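You operate a simulated robot arm through the tools that you are given. There is no shell and no other tool.

The job below is to be done with a simulated robot arm. You get a single attempt, and the scene is never put back.

## Task
Test the sap of the leaf in the green cup for nitrate.
Fine: meter knob to NITRATE and left there; press the leaf with the pestle and put that back on its spot; dip the probe, then rinse it and park it in its STORE well; the cup stays.

It is judged by the outcome, as a careful person would: the job done as asked, and still so three seconds after it is handed in. It fails if anything else is knocked over, pushed out of place, dropped, spilled or broken.

## Robot
A 7-joint arm with a two-finger parallel gripper, fixed in place. Base frame: the origin is at the foot of the arm, x ahead of it, y to its left, z up; the work surface is at about z = 0. Readings come in m, degrees, newtons and seconds.
With the tool pointing down near the work surface it reaches from about 0.24 to 0.62 m from the base axis. Its first joint turns from -66.0 to 66.0 degrees. Payload 2.6 kg.
The tool frame sits at the grasp point between the pads (the TCP): z along the fingers, y along the line on which they close. The tips reach 0.03 m beyond it. Largest opening 0.094 m; finger width 0.028, thickness 0.01; the body of the gripper, 0.05 by 0.096 m, starts 0.055 m behind the TCP.
Orientation is that of the tool frame in the base frame, as [roll, pitch, yaw] about the fixed x, y, z axes, in that order (R = Rz(yaw) Ry(pitch) Rx(roll)). With the fingers straight down and closing along the base's y, the tool's x points along the base's -x, its y along +y and its z along -z.

## Interface
- The arm moves only by the tool move_arm. Its argument "plan" is a list of rows, each an object of numbers (a shift or turn left out is 0, a gripper value left out holds the last): "dx", "dy", "dz": the shift along the tool's x, y, z in mm; "ax", "ay", "az": the turn, a rotation vector about the tool's x, y, z in rad; "grip": the gripper command, from -1 (shut) to 1 (fully open), values between in proportion. In form: [{"dx": .., "dy": .., "dz": .., "ax": .., "ay": .., "az": .., "grip": ..}, ...]. A call has 1 to 20 rows; each row is the pose to reach, as a shift and turn from the pose commanded when the call began, along the tool's axes at that moment. Rows are played at 5 a second. More than 0.05 m and 8.6 degrees between two rows, or a gripper value outside its range, and nothing of the call is played. Where a pose cannot be reached the arm comes as near as it can. A force on the tool above 40 N (or 10 N above the force at the start of the call, whichever is more), or a blocked arm, ends the call early, and 0.2 s more pass. The fingers move at their own pace (about 0.072 m/s each) and stop on an object; they squeeze with about 38 N. The grip force told is the motor's: it shows also when the fingers shut on nothing. Time passes only in rows, and 0.2 s behind the last, so rows that repeat a pose let the fingers close. It gives the time, the measured TCP pose, the force on the tool (base axes), the opening and the grip force at its end, in the units of the frame above (readings bear some noise), with the torque about the TCP (base axes, N m) and any sound that the robot's microphone picked up, and new pictures: "pictures" is both (left out), scene, wrist or none.
- Cameras (640 x 400 px; columns grow to the right, rows downward): "scene" is fixed at [0.0377, 0.4351, 0.5623]; the picture's right is [-0.74, -0.67, 0.00], its down [-0.39, 0.43, -0.81] and it looks along [0.55, -0.60, -0.58] (base axes); focal length 353 px, centre (320, 200). "wrist" rides on the gripper at [0.076, 0.014, -0.103] in the tool frame; the picture's right is [-0.18, 0.98, 0.00], its down [-0.75, -0.14, -0.64] and it looks along [-0.63, -0.12, 0.77] (tool axes); focal length 243 px, centre (320, 200). There is no depth. A picture from a camera that has moved, and an enlarged one, comes with that camera's place and axes in the base frame and with its lens.
- enlarge(camera, box): a new picture of the part [left, top, right, bottom] of that camera's present view, enlarged. No time passes.
- hand_in(): hands the job in; it is judged then, once.

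Places have to be worked out from the pictures, the camera data and where the tool is seen. Open the gripper and draw the arm clear of the work before you hand the job in, unless the task says otherwise.

The tools are called after ">>>" by a JSON object that holds its "method" and its "body". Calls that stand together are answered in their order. move_arm: Moves the arm, as the interface text tells. Its arguments: {"type":"object","properties":{"plan":{"type":"array","items":{"type":"object","properties":{"dx":{"type":"number"},"dy":{"type":"number"},"dz":{"type":"number"},"ax":{"type":"number"},"ay":{"type":"number"},"az":{"type":"number"},"grip":{"type":"number"}}}},"pictures":{"type":"string","enum":["both","scene","wrist","none"]}},"required":["plan"]} The other tools are called the same way: enlarge (camera, box) takes an enlarged picture of a part of a camera's view; hand_in () hands the job in.

At the start:

```text
t: 0.0
tcp_pos: [0.3891, -0.0253, 0.306]
orientation: [-180.0, 0.0, -180.0]
ft_force: [0.6, 0.5, -0.4]
wrist_torque: [0.01, 0.01, 0.01]
finger_gap: 0.094
grasp_force: 0.1
```

scene: 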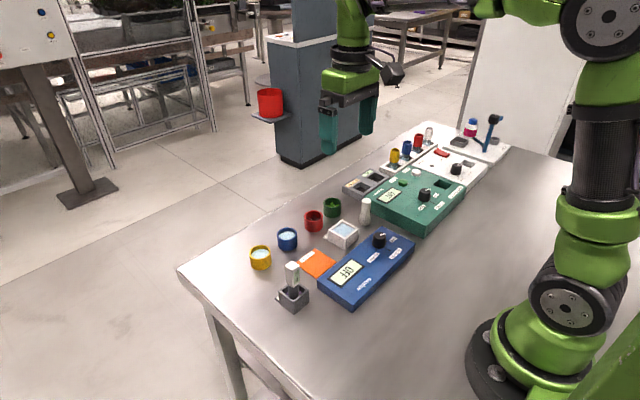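
wrist: 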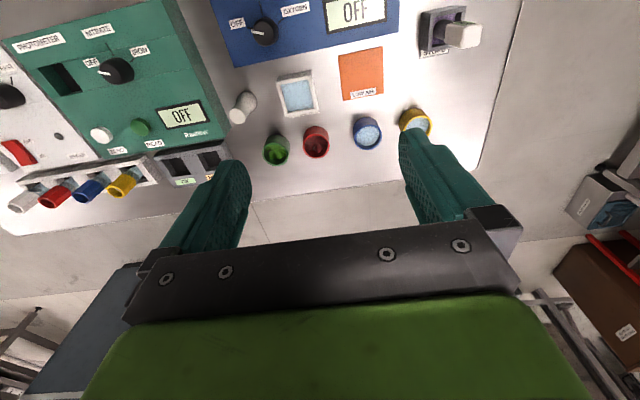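

The pictures show a blue meter with a knob, four cups (green, red, blue, yellow), a white pestle, a small white tray, and a probe in a stand. I take enlarged views first to read labels.

>>> {"method": "enlarge", "body": {"camera": "scene", "box": [230, 180, 430, 320]}}

>>> {"method": "enlarge", "body": {"camera": "wrist", "box": [210, 0, 500, 180]}}

>>> {"method": "enlarge", "body": {"camera": "wrist", "box": [0, 0, 260, 220]}}

>>> {"method": "enlarge", "body": {"camera": "scene", "box": [340, 110, 520, 230]}}

```text
2.86 times, centred on (330, 250) of scene
camera zoom: at [0.0377, 0.4351, 0.5623], right [-0.74, -0.67, 0.0], down [-0.39, 0.43, -0.81], along [0.55, -0.6, -0.58], focal length 1008 px, centre (291, 57)
```

zoom: 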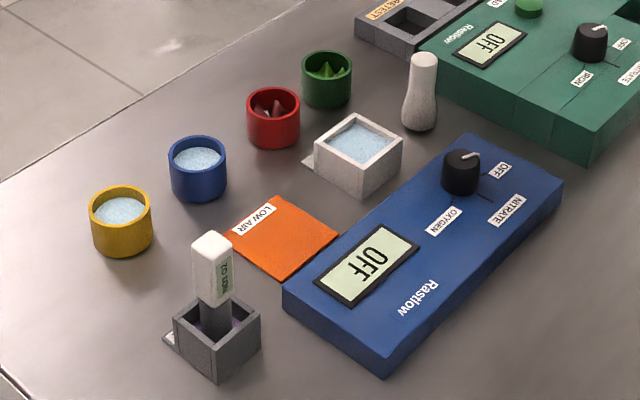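

```text
2.21 times, centred on (355, 90) of wrist
camera zoom: at [0.3141, -0.0109, 0.4093], right [0.18, 0.98, 0.0], down [0.75, -0.14, 0.64], along [0.63, -0.12, -0.77], focal length 535 px, centre (243, 443)
```

zoom: 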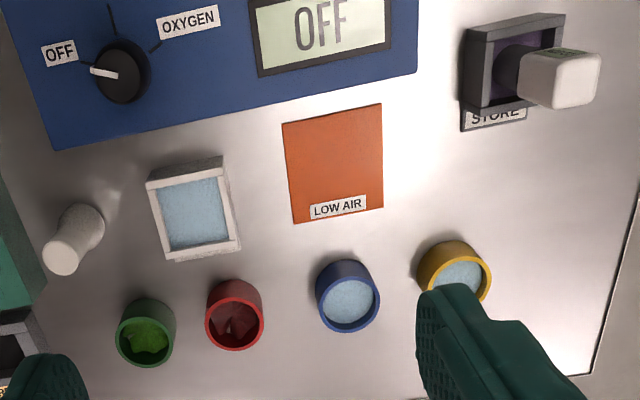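

```text
1.82 times, centred on (130, 110) of wrist
camera zoom: at [0.3141, -0.0109, 0.4093], right [0.18, 0.98, 0.0], down [0.75, -0.14, 0.64], along [0.63, -0.12, -0.77], focal length 441 px, centre (666, 364)
```

zoom: 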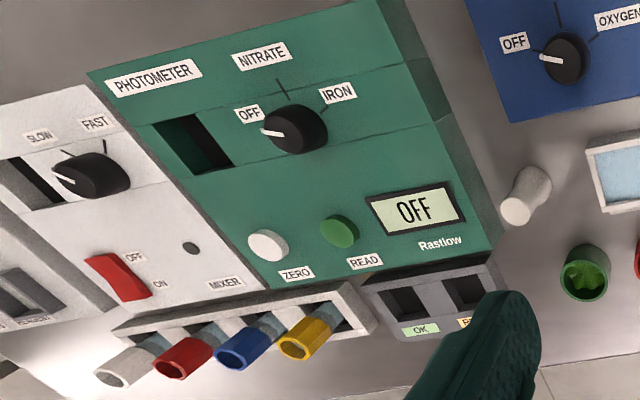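

```text
3.33 times, centred on (430, 170) of scene
camera zoom: at [0.0377, 0.4351, 0.5623], right [-0.74, -0.67, 0.0], down [-0.39, 0.43, -0.81], along [0.55, -0.6, -0.58], focal length 1176 px, centre (-47, 300)
```

zoom: 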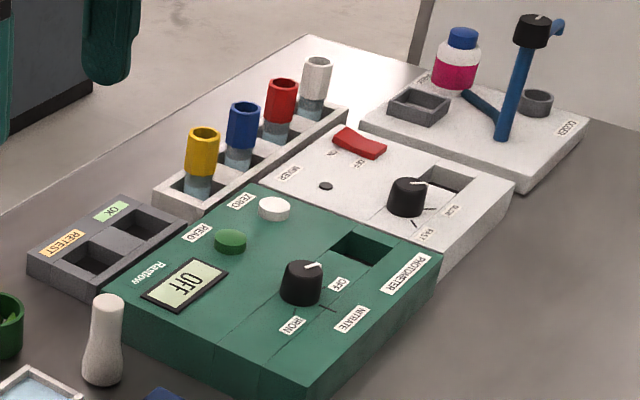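

The blue meter has OFF / NITRATE / OXYGEN and the probe sits in the STORE well. I zoom on the probe, the square bath and its label, and the knob.

>>> {"method": "enlarge", "body": {"camera": "scene", "box": [270, 250, 330, 320]}}

>>> {"method": "enlarge", "body": {"camera": "scene", "box": [290, 190, 380, 260]}}

>>> {"method": "enlarge", "body": {"camera": "scene", "box": [350, 220, 420, 270]}}

>>> {"method": "enlarge", "body": {"camera": "wrist", "box": [210, 60, 330, 170]}}

>>> {"method": "enlarge", "body": {"camera": "wrist", "box": [400, 0, 500, 70]}}

```text
5.71 times, centred on (300, 285) of scene
camera zoom: at [0.0377, 0.4351, 0.5623], right [-0.74, -0.67, 0.0], down [-0.39, 0.43, -0.81], along [0.55, -0.6, -0.58], focal length 2015 px, centre (434, -286)
```

zoom: 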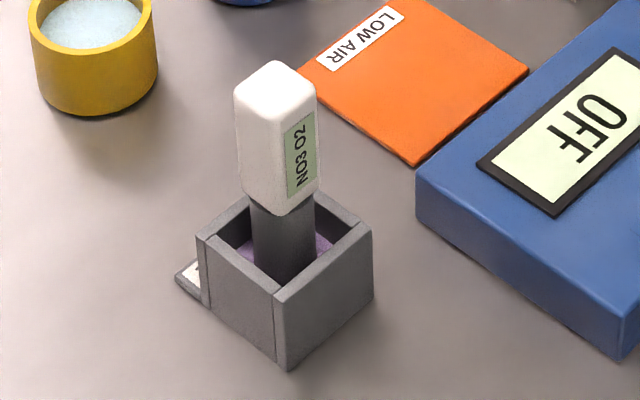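

```text
5.71 times, centred on (335, 225) of scene
camera zoom: at [0.0377, 0.4351, 0.5623], right [-0.74, -0.67, 0.0], down [-0.39, 0.43, -0.81], along [0.55, -0.6, -0.58], focal length 2015 px, centre (234, 57)
```

zoom: 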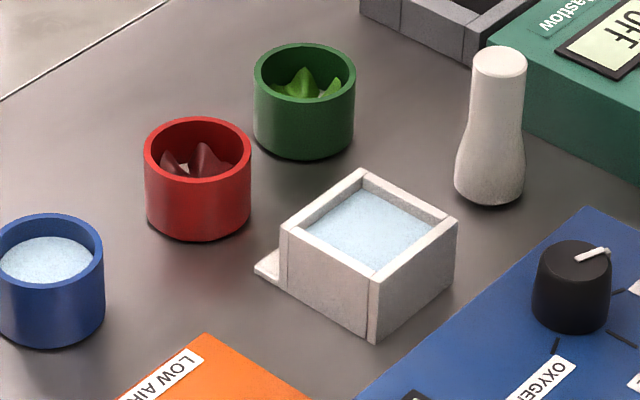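

```text
8.00 times, centred on (385, 245) of scene
camera zoom: at [0.0377, 0.4351, 0.5623], right [-0.74, -0.67, 0.0], down [-0.39, 0.43, -0.81], along [0.55, -0.6, -0.58], focal length 2821 px, centre (-200, -160)
```

zoom: 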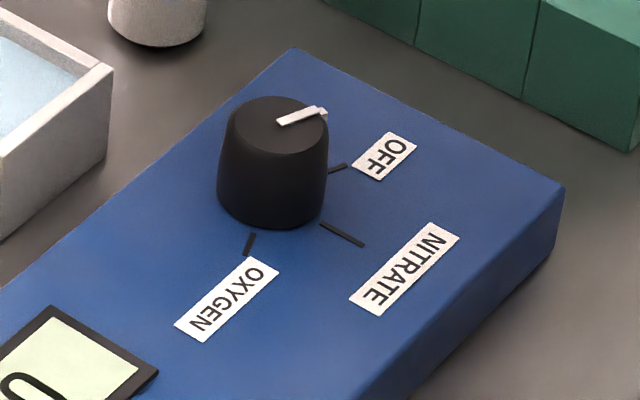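

```text
3.64 times, centred on (270, 115) of wrist
camera zoom: at [0.3141, -0.0109, 0.4093], right [0.18, 0.98, 0.0], down [0.75, -0.14, 0.64], along [0.63, -0.12, -0.77], focal length 882 px, centre (502, 509)
```

zoom: 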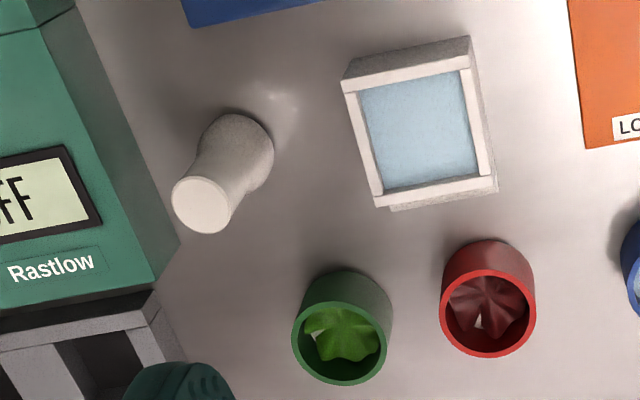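

```text
5.71 times, centred on (450, 35) of wrist
camera zoom: at [0.3141, -0.0109, 0.4093], right [0.18, 0.98, 0.0], down [0.75, -0.14, 0.64], along [0.63, -0.12, -0.77], focal length 1386 px, centre (-423, 1143)
```

zoom: 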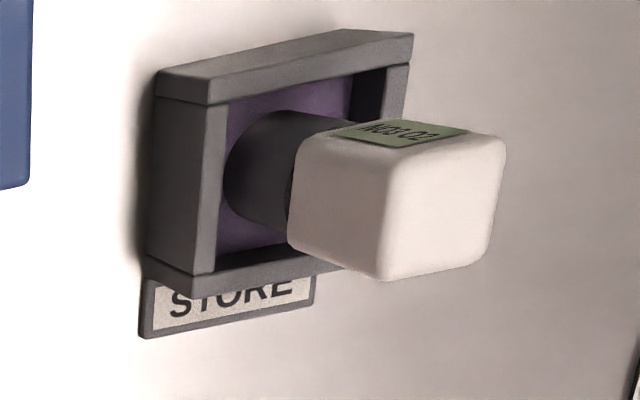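

From the two views I triangulate: knob about (0.335, -0.082, top 0.053), pestle (0.418, -0.145, top 0.075), green cup (0.506, -0.124, rim 0.036), bath (0.42, -0.064, rim 0.032), probe (0.372, 0.140, top 0.108). I go above the knob at z ≈ 0.16 for a closer look.

>>> {"method": "move_arm", "body": {"plan": [{"dx": 10, "dy": -12, "dz": 30}, {"dx": 20, "dy": -24, "dz": 60}, {"dx": 30, "dy": -36, "dz": 90}, {"dx": 42, "dy": -46, "dz": 120}, {"dx": 54, "dy": -57, "dz": 146}, {"dx": 54, "dy": -57, "dz": 146}]}}

```text
t: 1.4
tcp_pos: [0.3338, -0.0829, 0.1609]
orientation: [180.0, 0.0, 180.0]
ft_force: [0.3, -0.7, -0.8]
wrist_torque: [0.0, -0.05, 0.01]
finger_gap: 0.0938
grasp_force: 0.1
camera wrist: at [0.2582, -0.0682, 0.2635], right [0.18, 0.98, 0.0], down [0.75, -0.14, 0.64], along [0.63, -0.12, -0.77], focal length 243 px, centre (320, 200)
```

scene: 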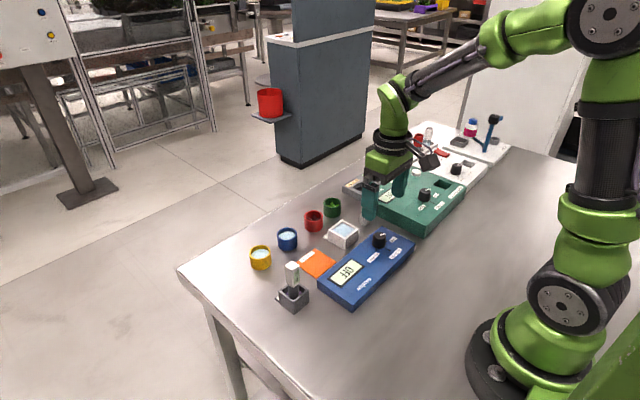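
wrist: 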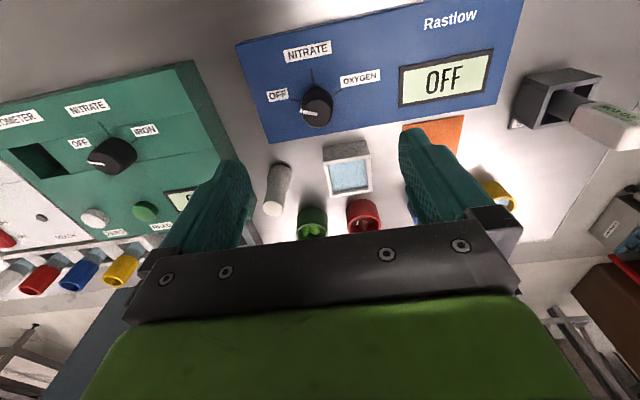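

The knob is now in clear view ahead of the fingers; I enlarge it to fix its place and angles.

>>> {"method": "enlarge", "body": {"camera": "wrist", "box": [250, 30, 390, 140]}}

>>> {"method": "enlarge", "body": {"camera": "wrist", "box": [240, 120, 400, 240]}}

>>> {"method": "enlarge", "body": {"camera": "scene", "box": [340, 150, 440, 260]}}

```text
3.64 times, centred on (320, 85) of wrist
camera zoom: at [0.2582, -0.0682, 0.2635], right [0.18, 0.98, 0.0], down [0.75, -0.14, 0.64], along [0.63, -0.12, -0.77], focal length 882 px, centre (320, 618)
```

zoom: 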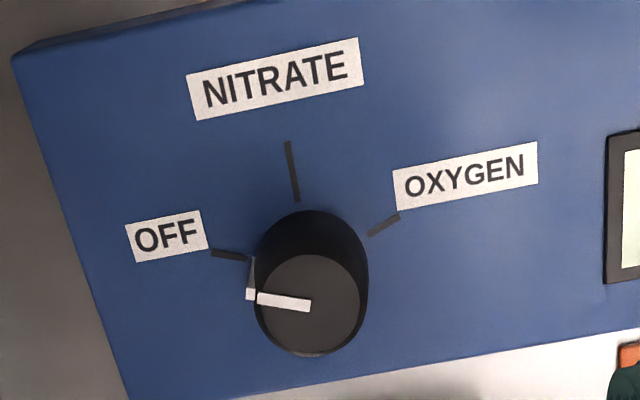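

```text
3.33 times, centred on (320, 180) of wrist
camera zoom: at [0.2582, -0.0682, 0.2635], right [0.18, 0.98, 0.0], down [0.75, -0.14, 0.64], along [0.63, -0.12, -0.77], focal length 809 px, centre (320, 267)
```

zoom: 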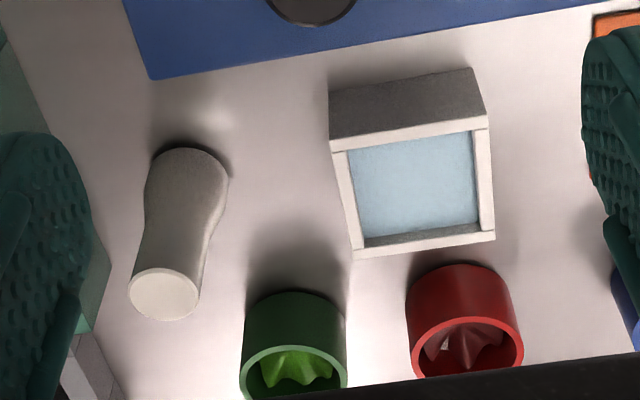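

```text
3.64 times, centred on (390, 205) of scene
camera zoom: at [0.0377, 0.4351, 0.5623], right [-0.74, -0.67, 0.0], down [-0.39, 0.43, -0.81], along [0.55, -0.6, -0.58], focal length 1282 px, centre (66, 182)
```

zoom: 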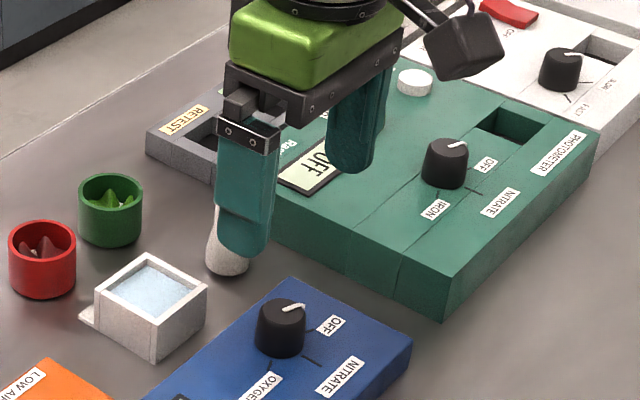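

Knob sits at (0.334, -0.084), directly under the TCP; OFF→NITRATE is about 70° clockwise from above (+az). I pre-turn by -35°, narrow the fingers, and descend to z ≈ 0.065.

>>> {"method": "move_arm", "body": {"plan": [{"dy": -1, "dz": 10, "az": -0.12, "grip": 0.2}, {"dy": -1, "dz": 20, "az": -0.24}, {"dy": -1, "dz": 30, "az": -0.36}, {"dy": -1, "dz": 40, "az": -0.48}, {"dy": -1, "dz": 50, "az": -0.61}, {"dy": -1, "dz": 65, "az": -0.61}, {"dy": -1, "dz": 80, "az": -0.61}, {"dy": -1, "dz": 88, "az": -0.61}, {"dy": -1, "dz": 95, "az": -0.61}, {"dy": -1, "dz": 95, "az": -0.61}]}}

```text
t: 3.6
tcp_pos: [0.3361, -0.0835, 0.0637]
orientation: [-180.0, 0.0, -145.1]
ft_force: [0.2, -0.4, -0.1]
wrist_torque: [0.03, 0.01, 0.0]
finger_gap: 0.0562
grasp_force: 0.1
camera wrist: at [0.2653, -0.1154, 0.1669], right [-0.41, 0.91, 0.0], down [0.7, 0.32, 0.64], along [0.58, 0.26, -0.77], focal length 243 px, centre (320, 200)
```

scene: 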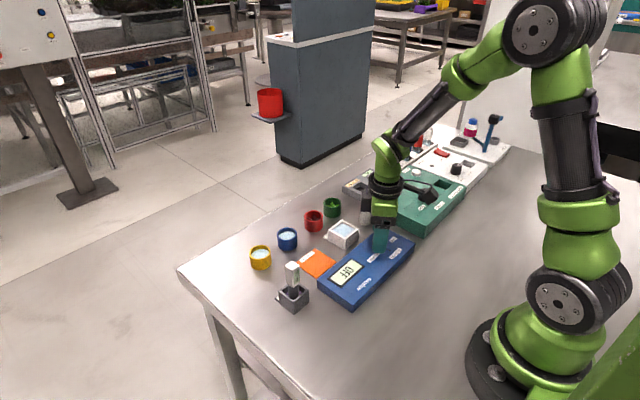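
wrist: 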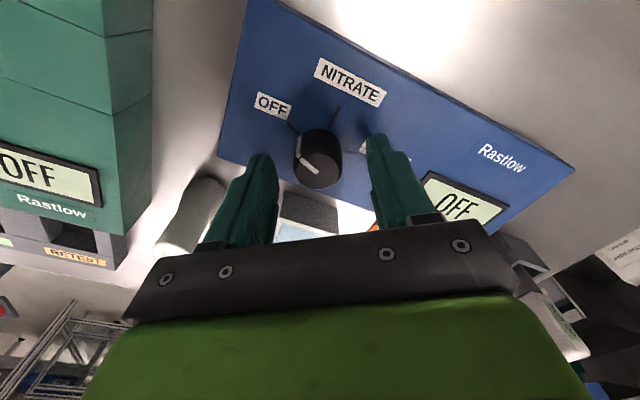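

The fingers straddle the knob. I close on it, then turn it +70° (1.22 rad).

>>> {"method": "move_arm", "body": {"plan": [{"grip": -1}, {"grip": -1}, {"grip": -1}, {"grip": -1}], "pictures": "wrist"}}

```text
t: 4.6
tcp_pos: [0.3356, -0.0849, 0.064]
orientation: [-179.9, 0.0, -145.1]
ft_force: [7.7, -10.2, -9.7]
wrist_torque: [-0.28, -0.31, -0.04]
finger_gap: 0.0286
grasp_force: 45.1
camera wrist: at [0.2656, -0.116, 0.1671], right [-0.41, 0.91, 0.0], down [0.7, 0.32, 0.64], along [0.59, 0.26, -0.77], focal length 243 px, centre (320, 200)
```

wrist: 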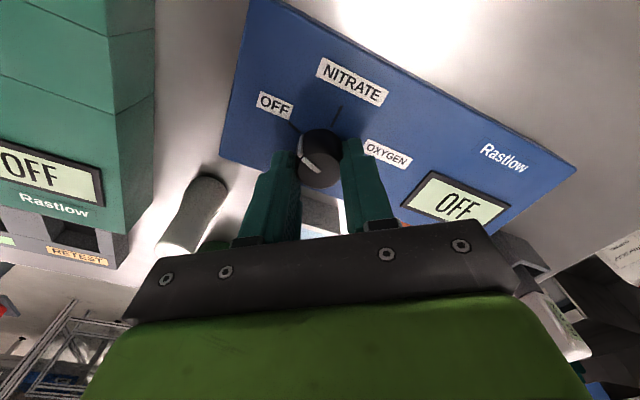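

The grip holds the knob (gap 28.6 mm) with some side force, so I ease 1.5 mm along the closing axis and turn.

>>> {"method": "move_arm", "body": {"plan": [{"dy": -1.5}, {"dy": -1.5, "az": 0.12}, {"dy": -1.5, "az": 0.24}, {"dy": -1.5, "az": 0.36}, {"dy": -1.5, "az": 0.48}, {"dy": -1.5, "az": 0.6}, {"dy": -1.5, "az": 0.72}, {"dy": -1.5, "az": 0.84}, {"dy": -1.5, "az": 0.96}, {"dy": -1.5, "az": 1.08}, {"dy": -1.5, "az": 1.2}, {"dy": -1.5, "az": 1.22}]}}

```text
t: 7.2
tcp_pos: [0.3357, -0.0864, 0.0655]
orientation: [-179.9, 0.0, 144.7]
ft_force: [-9.1, -19.1, 4.3]
wrist_torque: [0.04, 1.26, 0.03]
finger_gap: 0.0283
grasp_force: 45.2
camera wrist: at [0.2825, -0.0301, 0.1684], right [0.72, 0.7, 0.0], down [0.54, -0.55, 0.64], along [0.45, -0.46, -0.77], focal length 243 px, centre (320, 200)
```

scene: 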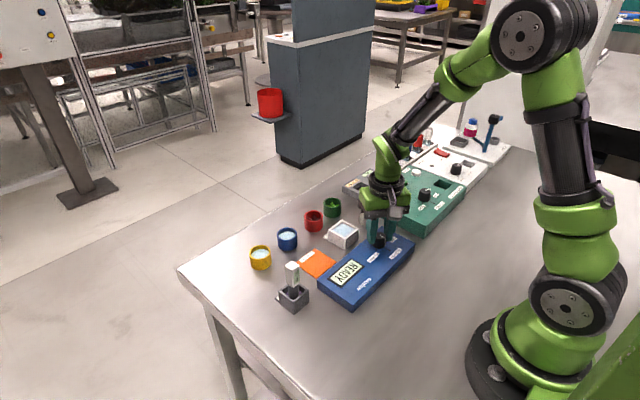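
wrist: 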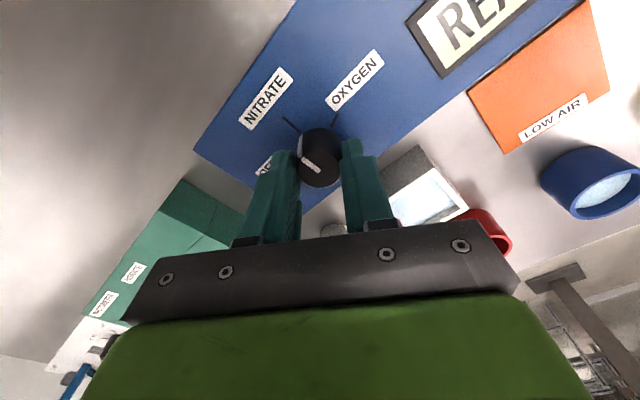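

The display reads READY; I check the pointer before letting go.

>>> {"method": "enlarge", "body": {"camera": "wrist", "box": [230, 60, 400, 200]}}

>>> {"method": "enlarge", "body": {"camera": "scene", "box": [330, 210, 430, 300]}}

```text
2.86 times, centred on (315, 130) of wrist
camera zoom: at [0.2825, -0.0301, 0.1684], right [0.72, 0.7, 0.0], down [0.54, -0.55, 0.64], along [0.45, -0.46, -0.77], focal length 693 px, centre (334, 400)
```

zoom: 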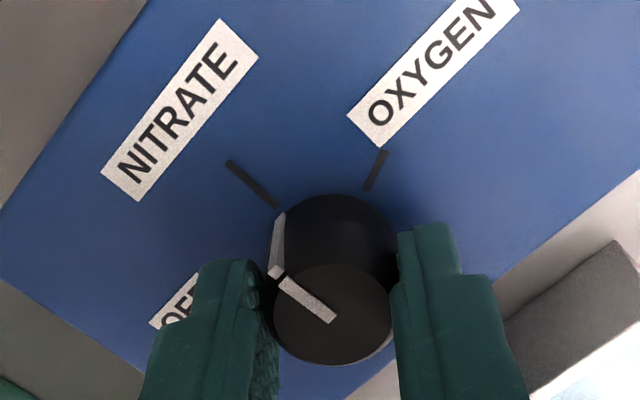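

```text
4.44 times, centred on (380, 255) of scene
camera zoom: at [0.0377, 0.4351, 0.5623], right [-0.74, -0.67, 0.0], down [-0.39, 0.43, -0.81], along [0.55, -0.6, -0.58], focal length 1567 px, centre (53, -44)
```

zoom: 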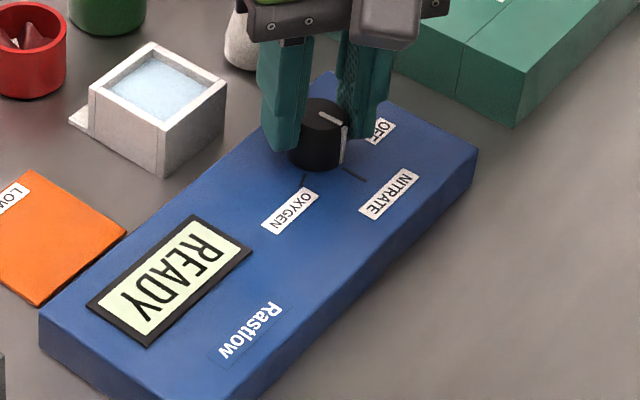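

Pointer lines up with the NITRATE tick. I release, rise, and turn the gripper back square.

>>> {"method": "move_arm", "body": {"plan": [{"grip": 0.2}, {"grip": 0.2}, {"dz": -15}, {"dz": -40}, {"dz": -70, "az": -0.12}, {"dz": -100, "az": -0.24}, {"dz": -120, "az": -0.36}, {"dz": -120, "az": -0.48}, {"dz": -120, "az": -0.61}, {"dz": -120, "az": -0.61}]}}

```text
t: 9.4
tcp_pos: [0.3355, -0.0836, 0.1856]
orientation: [-180.0, 0.0, -179.8]
ft_force: [0.6, -1.2, 0.4]
wrist_torque: [-0.02, 0.01, 0.05]
finger_gap: 0.0564
grasp_force: 0.1
camera wrist: at [0.2609, -0.0706, 0.2881], right [0.18, 0.98, 0.0], down [0.75, -0.14, 0.64], along [0.63, -0.12, -0.77], focal length 243 px, centre (320, 200)
```

scene: 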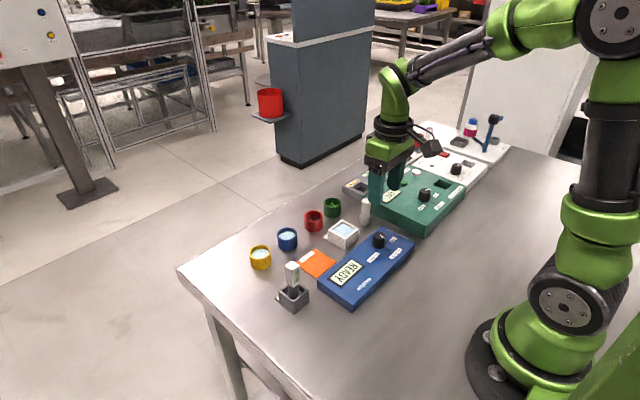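
wrist: 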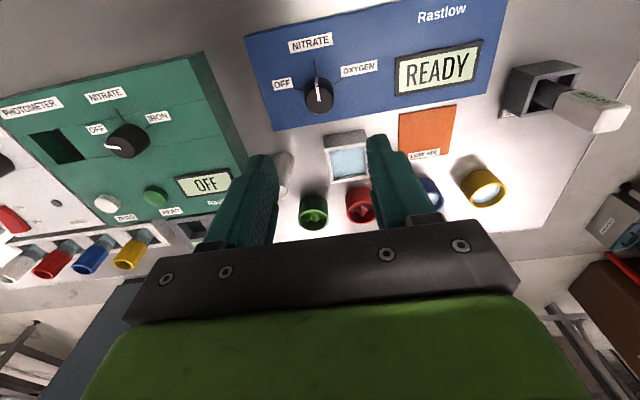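

Knob stays on NITRATE. Next I move above the pestle at about (0.418, -0.145) at z ≈ 0.15 to refine its position.

>>> {"method": "move_arm", "body": {"plan": [{"dx": -25, "dy": -20, "dz": 5}, {"dx": -50, "dy": -40, "dz": 15}, {"dx": -82, "dy": -61, "dz": 30}, {"dx": -82, "dy": -61, "dz": 35}]}}

>>> {"method": "enlarge", "body": {"camera": "wrist", "box": [230, 60, 410, 240]}}

>>> {"method": "enlarge", "body": {"camera": "scene", "box": [310, 150, 420, 250]}}

```text
t: 10.4
tcp_pos: [0.419, -0.1457, 0.1477]
orientation: [-180.0, 0.0, -179.9]
ft_force: [-0.3, -0.5, 0.7]
wrist_torque: [0.01, -0.02, -0.01]
finger_gap: 0.0564
grasp_force: 0.0
camera wrist: at [0.3431, -0.1311, 0.2515], right [0.18, 0.98, 0.0], down [0.75, -0.14, 0.64], along [0.63, -0.12, -0.77], focal length 243 px, centre (320, 200)
```

scene: 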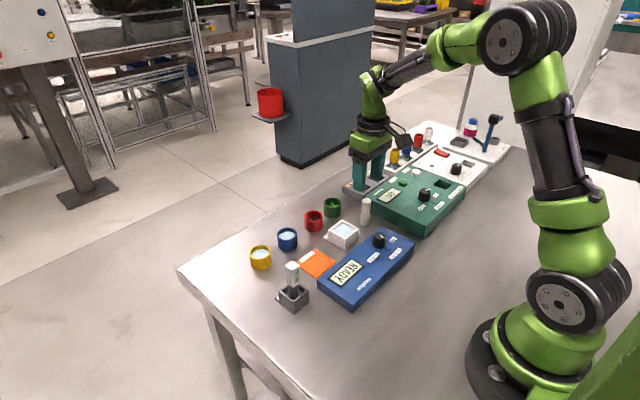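
wrist: 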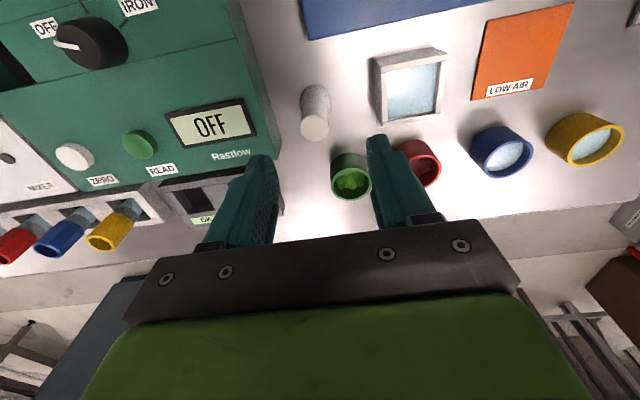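

```text
2.22 times, centred on (320, 150) of wrist
camera zoom: at [0.3431, -0.1311, 0.2515], right [0.18, 0.98, 0.0], down [0.75, -0.14, 0.64], along [0.63, -0.12, -0.77], focal length 539 px, centre (320, 311)
```

zoom: 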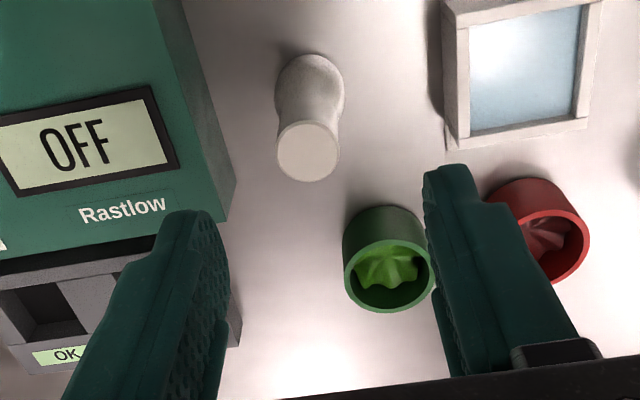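

```text
4.00 times, centred on (365, 200) of scene
camera zoom: at [0.0377, 0.4351, 0.5623], right [-0.74, -0.67, 0.0], down [-0.39, 0.43, -0.81], along [0.55, -0.6, -0.58], focal length 1411 px, centre (140, 200)
```

zoom: 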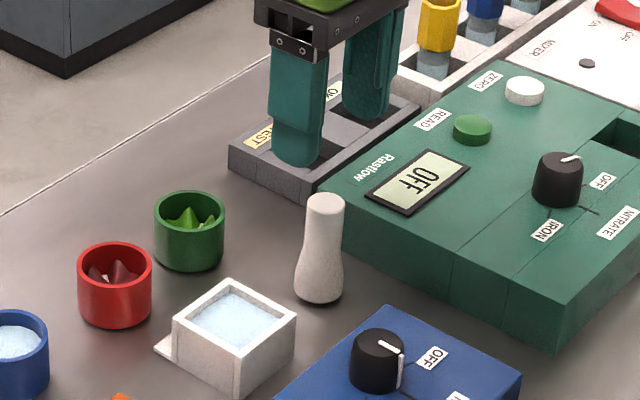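

Pestle refined to (0.4165, -0.149). I narrow the fingers to ~44 mm to clear the photometer and descend to TCP z ≈ 0.075, gripping the upper handle so the tips stay above the cup rim later.

>>> {"method": "move_arm", "body": {"plan": [{"dx": 2.5, "dy": -3.5, "dz": 10, "grip": -0.06}, {"dx": 2.5, "dy": -3.5, "dz": 30}, {"dx": 2.5, "dy": -3.5, "dz": 50}, {"dx": 2.5, "dy": -3.5, "dz": 64}, {"dx": 2.5, "dy": -3.5, "dz": 73}, {"dx": 2.5, "dy": -3.5, "dz": 73}]}}

>>> {"method": "enlarge", "body": {"camera": "wrist", "box": [230, 60, 410, 240]}}

>>> {"method": "enlarge", "body": {"camera": "scene", "box": [310, 150, 420, 250]}}

```text
t: 11.8
tcp_pos: [0.4161, -0.1512, 0.0756]
orientation: [179.9, 0.0, 179.9]
ft_force: [0.9, 0.1, 0.3]
wrist_torque: [0.0, 0.0, -0.02]
finger_gap: 0.0441
grasp_force: 0.1
camera wrist: at [0.3405, -0.1358, 0.1788], right [0.18, 0.98, 0.0], down [0.75, -0.14, 0.64], along [0.63, -0.12, -0.77], focal length 243 px, centre (320, 200)
```

scene: 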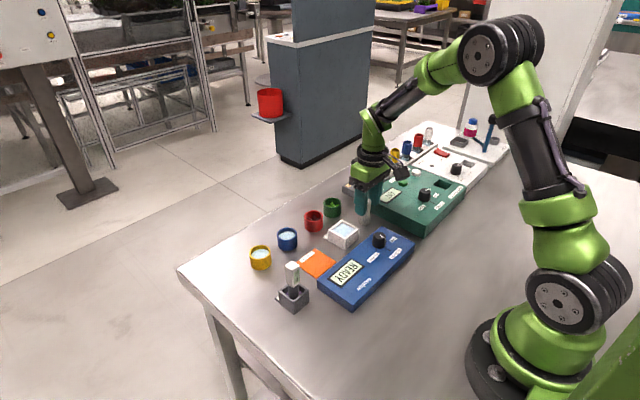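
wrist: 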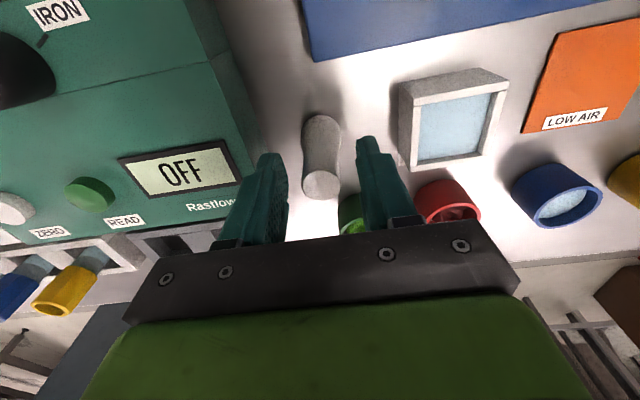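

```text
2.22 times, centred on (320, 150) of wrist
camera zoom: at [0.3405, -0.1358, 0.1788], right [0.18, 0.98, 0.0], down [0.75, -0.14, 0.64], along [0.63, -0.12, -0.77], focal length 539 px, centre (320, 311)
```

zoom: 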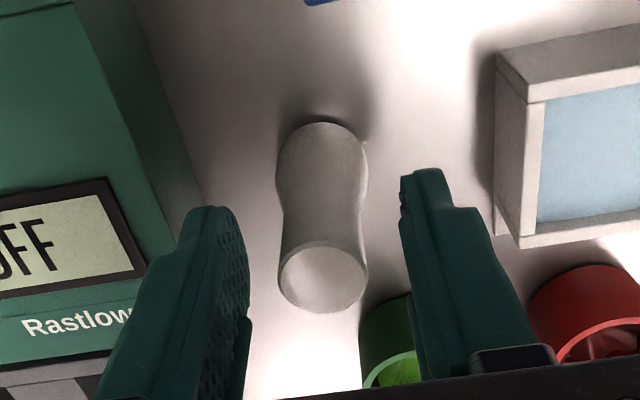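

```text
4.00 times, centred on (365, 200) of scene
camera zoom: at [0.0377, 0.4351, 0.5623], right [-0.74, -0.67, 0.0], down [-0.39, 0.43, -0.81], along [0.55, -0.6, -0.58], focal length 1411 px, centre (140, 200)
```

zoom: 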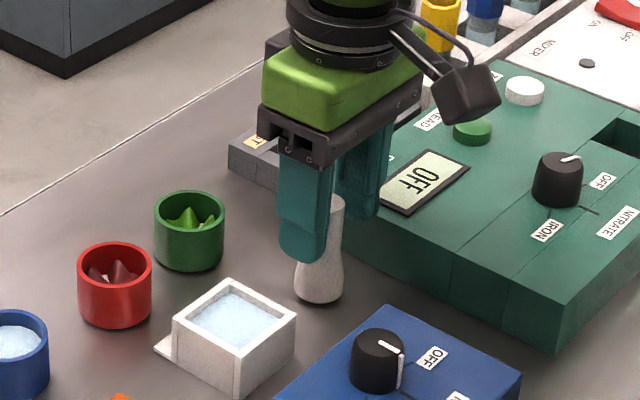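

The pestle's top is centred at the TCP. I close on it, and check before lifting.

>>> {"method": "move_arm", "body": {"plan": [{"grip": -1}, {"grip": -1}, {"grip": -1}, {"grip": -1}], "pictures": "wrist"}}

```text
t: 12.8
tcp_pos: [0.4161, -0.1505, 0.0765]
orientation: [179.9, -0.1, 180.0]
ft_force: [0.5, -0.4, 0.3]
wrist_torque: [-0.03, 0.01, 0.01]
finger_gap: 0.0213
grasp_force: 38.0
camera wrist: at [0.3406, -0.1359, 0.179], right [0.18, 0.98, 0.0], down [0.75, -0.14, 0.64], along [0.63, -0.12, -0.77], focal length 243 px, centre (320, 200)
```

wrist: 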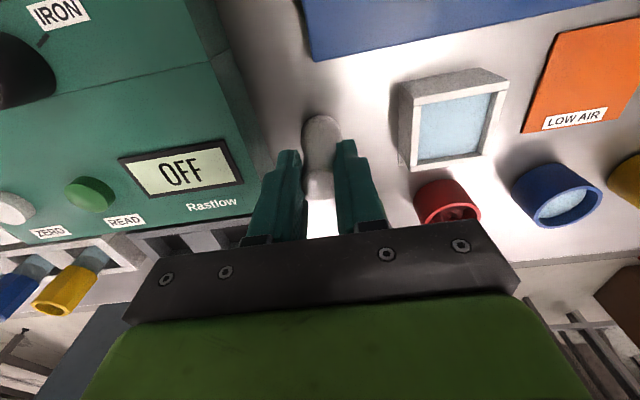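

Grip firm (21 mm, no side force). I lift 75 mm straight up and look at the pestle and cup.

>>> {"method": "move_arm", "body": {"plan": [{"dz": -8}, {"dz": -25}, {"dz": -50}, {"dz": -75}, {"dz": -75}]}}

>>> {"method": "enlarge", "body": {"camera": "wrist", "box": [260, 80, 480, 240]}}

>>> {"method": "enlarge", "body": {"camera": "scene", "box": [310, 150, 420, 250]}}

```text
t: 14.0
tcp_pos: [0.4167, -0.1513, 0.1506]
orientation: [-180.0, 0.0, -179.9]
ft_force: [-0.1, -0.3, -1.0]
wrist_torque: [0.0, 0.01, -0.01]
finger_gap: 0.0219
grasp_force: 38.0
camera wrist: at [0.3405, -0.1368, 0.254], right [0.18, 0.98, 0.0], down [0.75, -0.14, 0.64], along [0.63, -0.12, -0.77], focal length 243 px, centre (320, 200)
```

scene: 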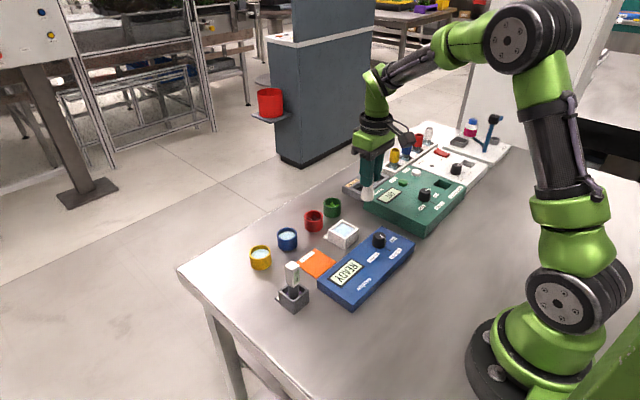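
wrist: 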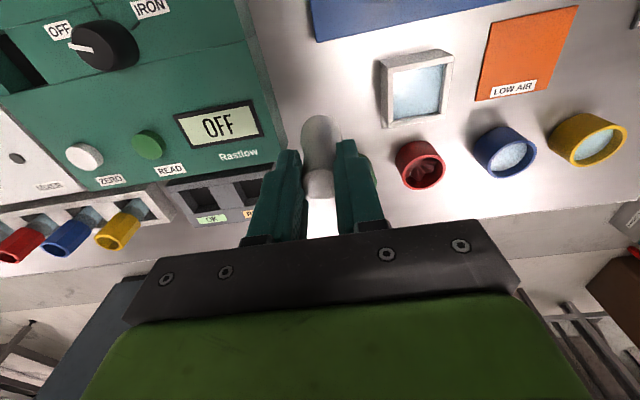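

```text
2.50 times, centred on (370, 160) of wrist
camera zoom: at [0.3405, -0.1368, 0.254], right [0.18, 0.98, 0.0], down [0.75, -0.14, 0.64], along [0.63, -0.12, -0.77], focal length 606 px, centre (195, 300)
```

zoom: 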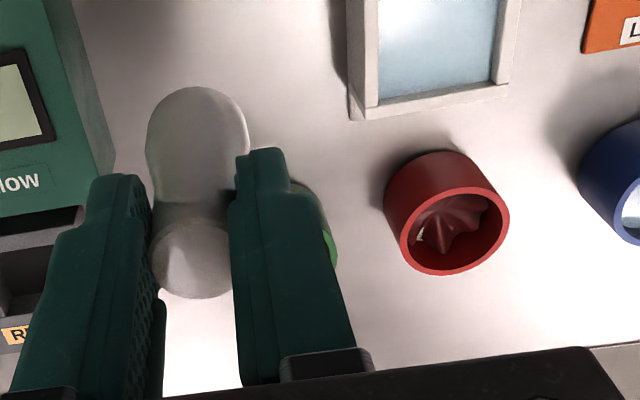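

```text
4.00 times, centred on (365, 200) of scene
camera zoom: at [0.0377, 0.4351, 0.5623], right [-0.74, -0.67, 0.0], down [-0.39, 0.43, -0.81], along [0.55, -0.6, -0.58], focal length 1411 px, centre (140, 200)
```

zoom: 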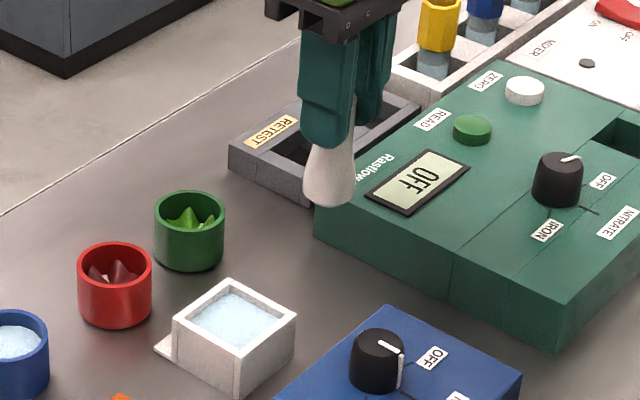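

Pestle held well. I move it over the green cup at about (0.5035, -0.1275), staying at z ≈ 0.15, and check alignment.

>>> {"method": "move_arm", "body": {"plan": [{"dx": -25, "dy": 7}, {"dx": -50, "dy": 14}, {"dx": -75, "dy": 20}, {"dx": -87, "dy": 23}, {"dx": -87, "dy": 23}, {"dx": -87, "dy": 23}]}}

>>> {"method": "enlarge", "body": {"camera": "wrist", "box": [240, 60, 400, 220]}}

>>> {"method": "enlarge", "body": {"camera": "scene", "box": [290, 130, 390, 230]}}

```text
t: 15.4
tcp_pos: [0.503, -0.1258, 0.1512]
orientation: [179.9, 0.0, 180.0]
ft_force: [-0.3, 0.0, -1.6]
wrist_torque: [-0.03, -0.01, 0.0]
finger_gap: 0.0215
grasp_force: 37.8
camera wrist: at [0.4269, -0.1114, 0.255], right [0.18, 0.98, 0.0], down [0.75, -0.14, 0.64], along [0.63, -0.12, -0.77], focal length 243 px, centre (320, 200)
```

scene: 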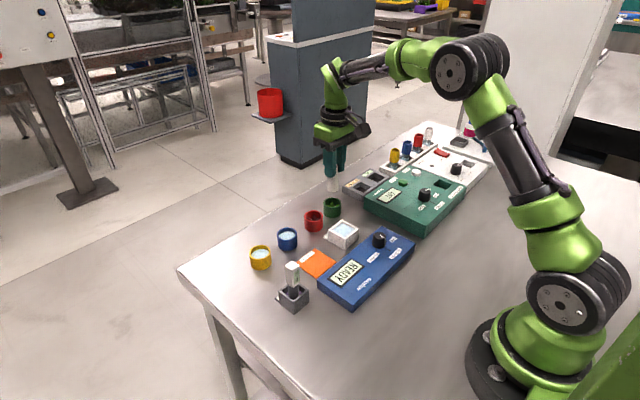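
wrist: 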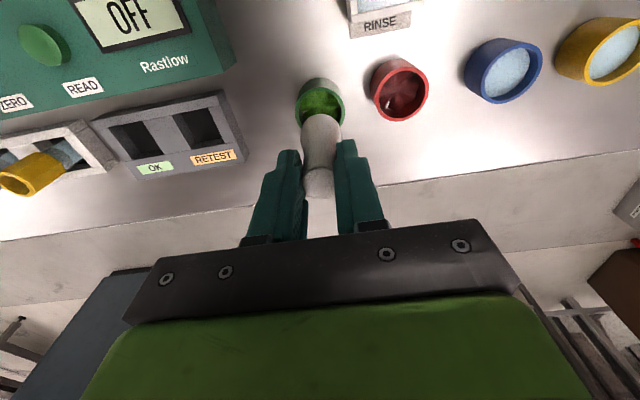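

```text
2.50 times, centred on (320, 140) of wrist
camera zoom: at [0.4269, -0.1114, 0.255], right [0.18, 0.98, 0.0], down [0.75, -0.14, 0.64], along [0.63, -0.12, -0.77], focal length 606 px, centre (320, 350)
```

zoom: 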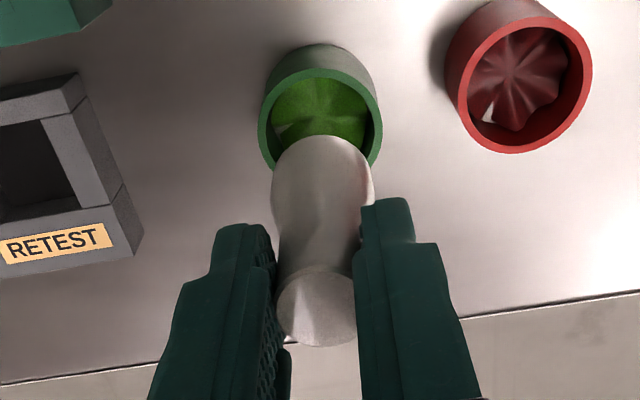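

```text
4.00 times, centred on (340, 180) of scene
camera zoom: at [0.0377, 0.4351, 0.5623], right [-0.74, -0.67, 0.0], down [-0.39, 0.43, -0.81], along [0.55, -0.6, -0.58], focal length 1411 px, centre (240, 280)
```

zoom: 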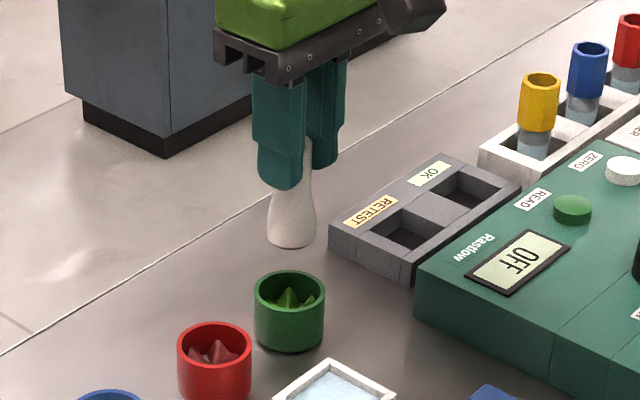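

RINSE is on the square bath, as thought. The cup looks about 2 mm further forward than the pestle axis, laterally centred; I shift 2 mm and lower slowly into the cup mouth.

>>> {"method": "move_arm", "body": {"plan": [{"dx": -2, "dz": 15}, {"dx": -2, "dz": 30}, {"dx": -2, "dz": 38}, {"dx": -2, "dz": 44}, {"dx": -2, "dz": 50}, {"dx": -2, "dz": 50}]}}

>>> {"method": "enlarge", "body": {"camera": "wrist", "box": [240, 60, 400, 220]}}

>>> {"method": "enlarge", "body": {"camera": "scene", "box": [290, 150, 370, 230]}}

```text
t: 16.8
tcp_pos: [0.5056, -0.1264, 0.1019]
orientation: [180.0, 0.0, -179.9]
ft_force: [1.1, 0.0, -1.5]
wrist_torque: [0.04, 0.01, -0.03]
finger_gap: 0.0216
grasp_force: 38.1
camera wrist: at [0.4294, -0.1111, 0.205], right [0.18, 0.98, 0.0], down [0.75, -0.14, 0.64], along [0.63, -0.12, -0.77], focal length 243 px, centre (320, 200)
```

scene: 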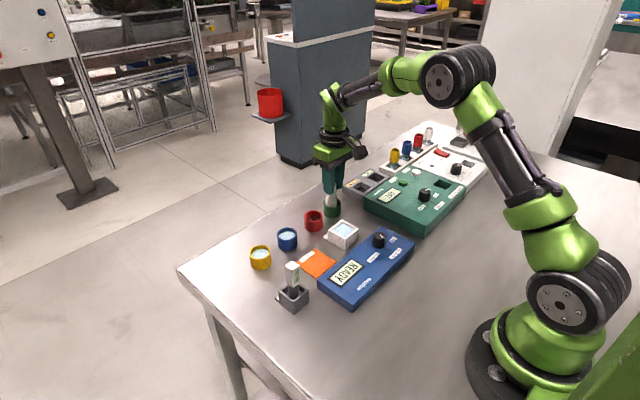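
wrist: 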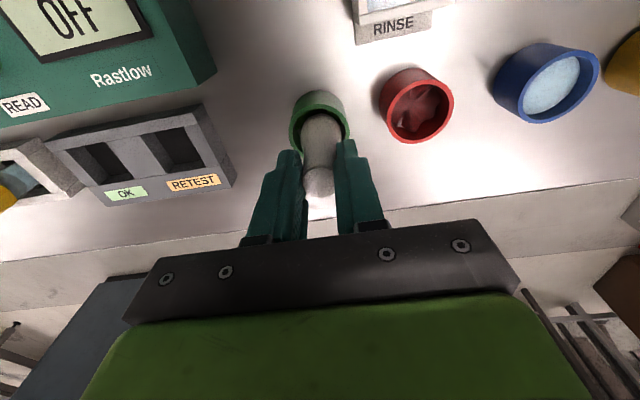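

```text
2.50 times, centred on (320, 140) of wrist
camera zoom: at [0.4294, -0.1111, 0.205], right [0.18, 0.98, 0.0], down [0.75, -0.14, 0.64], along [0.63, -0.12, -0.77], focal length 606 px, centre (320, 350)
```

zoom: 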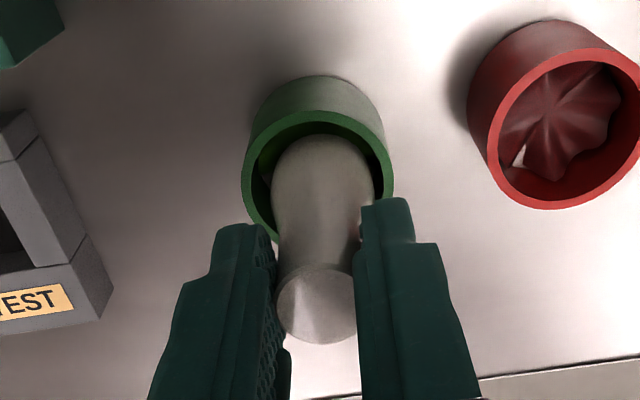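

```text
5.00 times, centred on (330, 190) of scene
camera zoom: at [0.0377, 0.4351, 0.5623], right [-0.74, -0.67, 0.0], down [-0.39, 0.43, -0.81], along [0.55, -0.6, -0.58], focal length 1763 px, centre (270, 250)
```

zoom: 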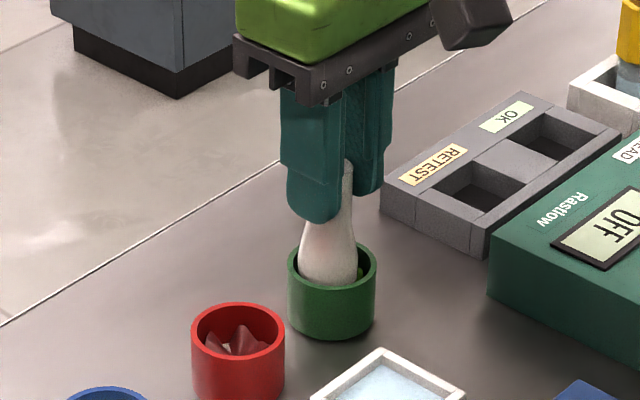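

The pestle is inside the mouth nearly centred (0.8 mm off to +y). I nudge -y and press down in small steps.

>>> {"method": "move_arm", "body": {"plan": [{"dy": -0.8, "dz": 0}, {"dy": -0.8, "dz": 4}, {"dy": -0.8, "dz": 8}, {"dy": -0.8, "dz": 11}, {"dy": -0.8, "dz": 14}, {"dy": -0.8, "dz": 16}, {"dy": -0.8, "dz": 16}]}}

>>> {"method": "enlarge", "body": {"camera": "wrist", "box": [240, 60, 400, 220]}}

>>> {"method": "enlarge", "body": {"camera": "scene", "box": [290, 150, 370, 230]}}

```text
t: 18.4
tcp_pos: [0.5067, -0.1258, 0.0877]
orientation: [-179.8, 0.2, -180.0]
ft_force: [-2.7, 1.7, 26.1]
wrist_torque: [0.3, 0.13, 0.03]
finger_gap: 0.0217
grasp_force: 37.9
camera wrist: at [0.4305, -0.1119, 0.1909], right [0.18, 0.98, 0.0], down [0.75, -0.14, 0.65], along [0.64, -0.12, -0.76], focal length 243 px, centre (320, 200)
```

scene: 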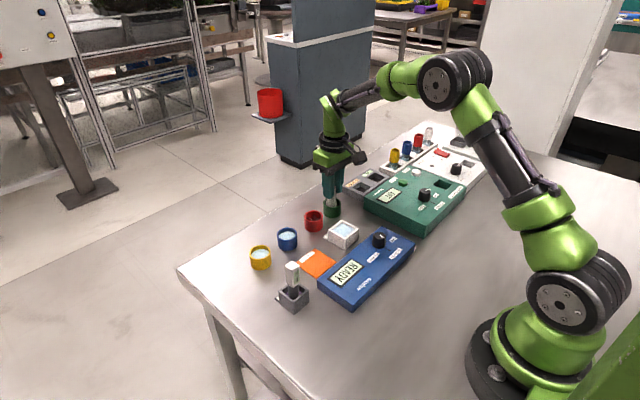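
wrist: 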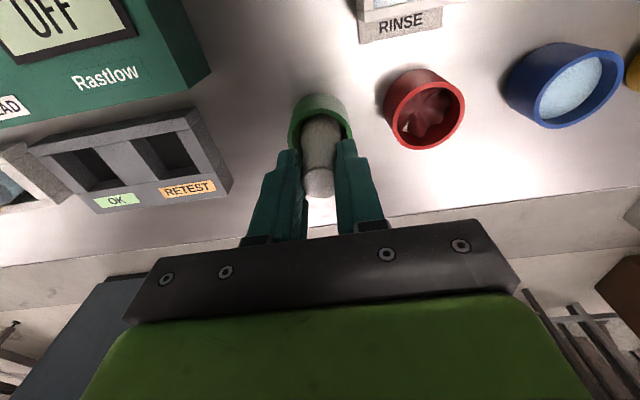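

```text
2.50 times, centred on (320, 140) of wrist
camera zoom: at [0.4305, -0.1119, 0.1909], right [0.18, 0.98, 0.0], down [0.75, -0.14, 0.65], along [0.64, -0.12, -0.76], focal length 606 px, centre (320, 350)
```

zoom: 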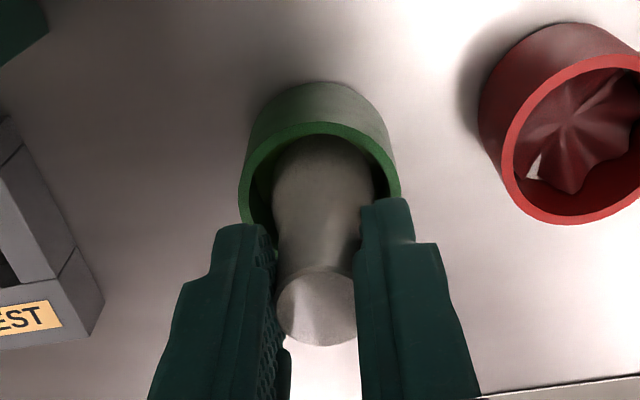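

```text
5.00 times, centred on (330, 190) of scene
camera zoom: at [0.0375, 0.4351, 0.5623], right [-0.74, -0.67, 0.0], down [-0.39, 0.43, -0.81], along [0.55, -0.6, -0.58], focal length 1763 px, centre (270, 250)
```

zoom: 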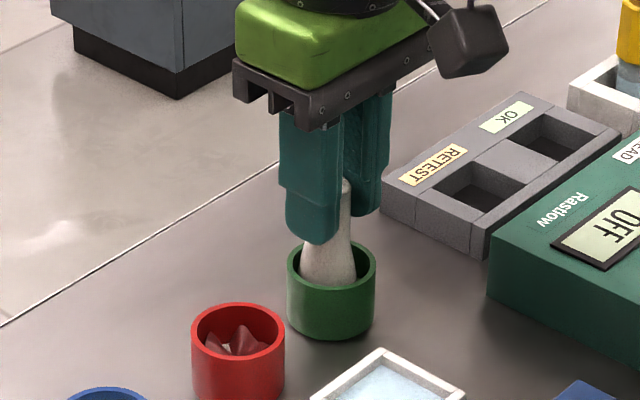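

26 N of press against the leaf with the pestle well seated. I press 1 mm more, hold about a second, then ease off and look.

>>> {"method": "move_arm", "body": {"plan": [{"dz": 0.6}, {"dz": 1}, {"dz": 1}, {"dz": 1}, {"dz": 1}], "pictures": "wrist"}}

```text
t: 19.6
tcp_pos: [0.506, -0.1264, 0.0853]
orientation: [-180.0, 0.2, 180.0]
ft_force: [6.0, 0.9, 17.0]
wrist_torque: [-0.05, -0.57, 0.02]
finger_gap: 0.0217
grasp_force: 38.7
camera wrist: at [0.4294, -0.1124, 0.1889], right [0.18, 0.98, 0.0], down [0.75, -0.14, 0.64], along [0.63, -0.12, -0.76], focal length 243 px, centre (320, 200)
```

wrist: 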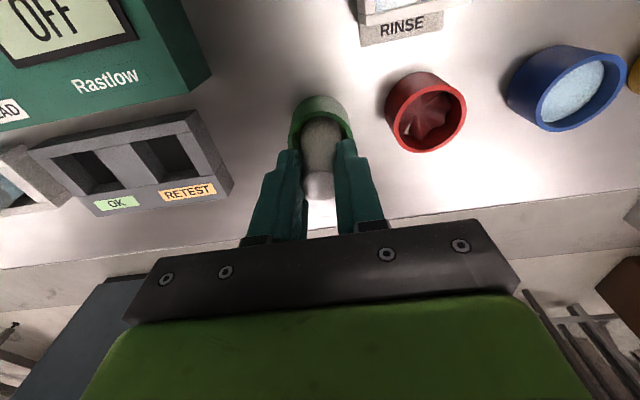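

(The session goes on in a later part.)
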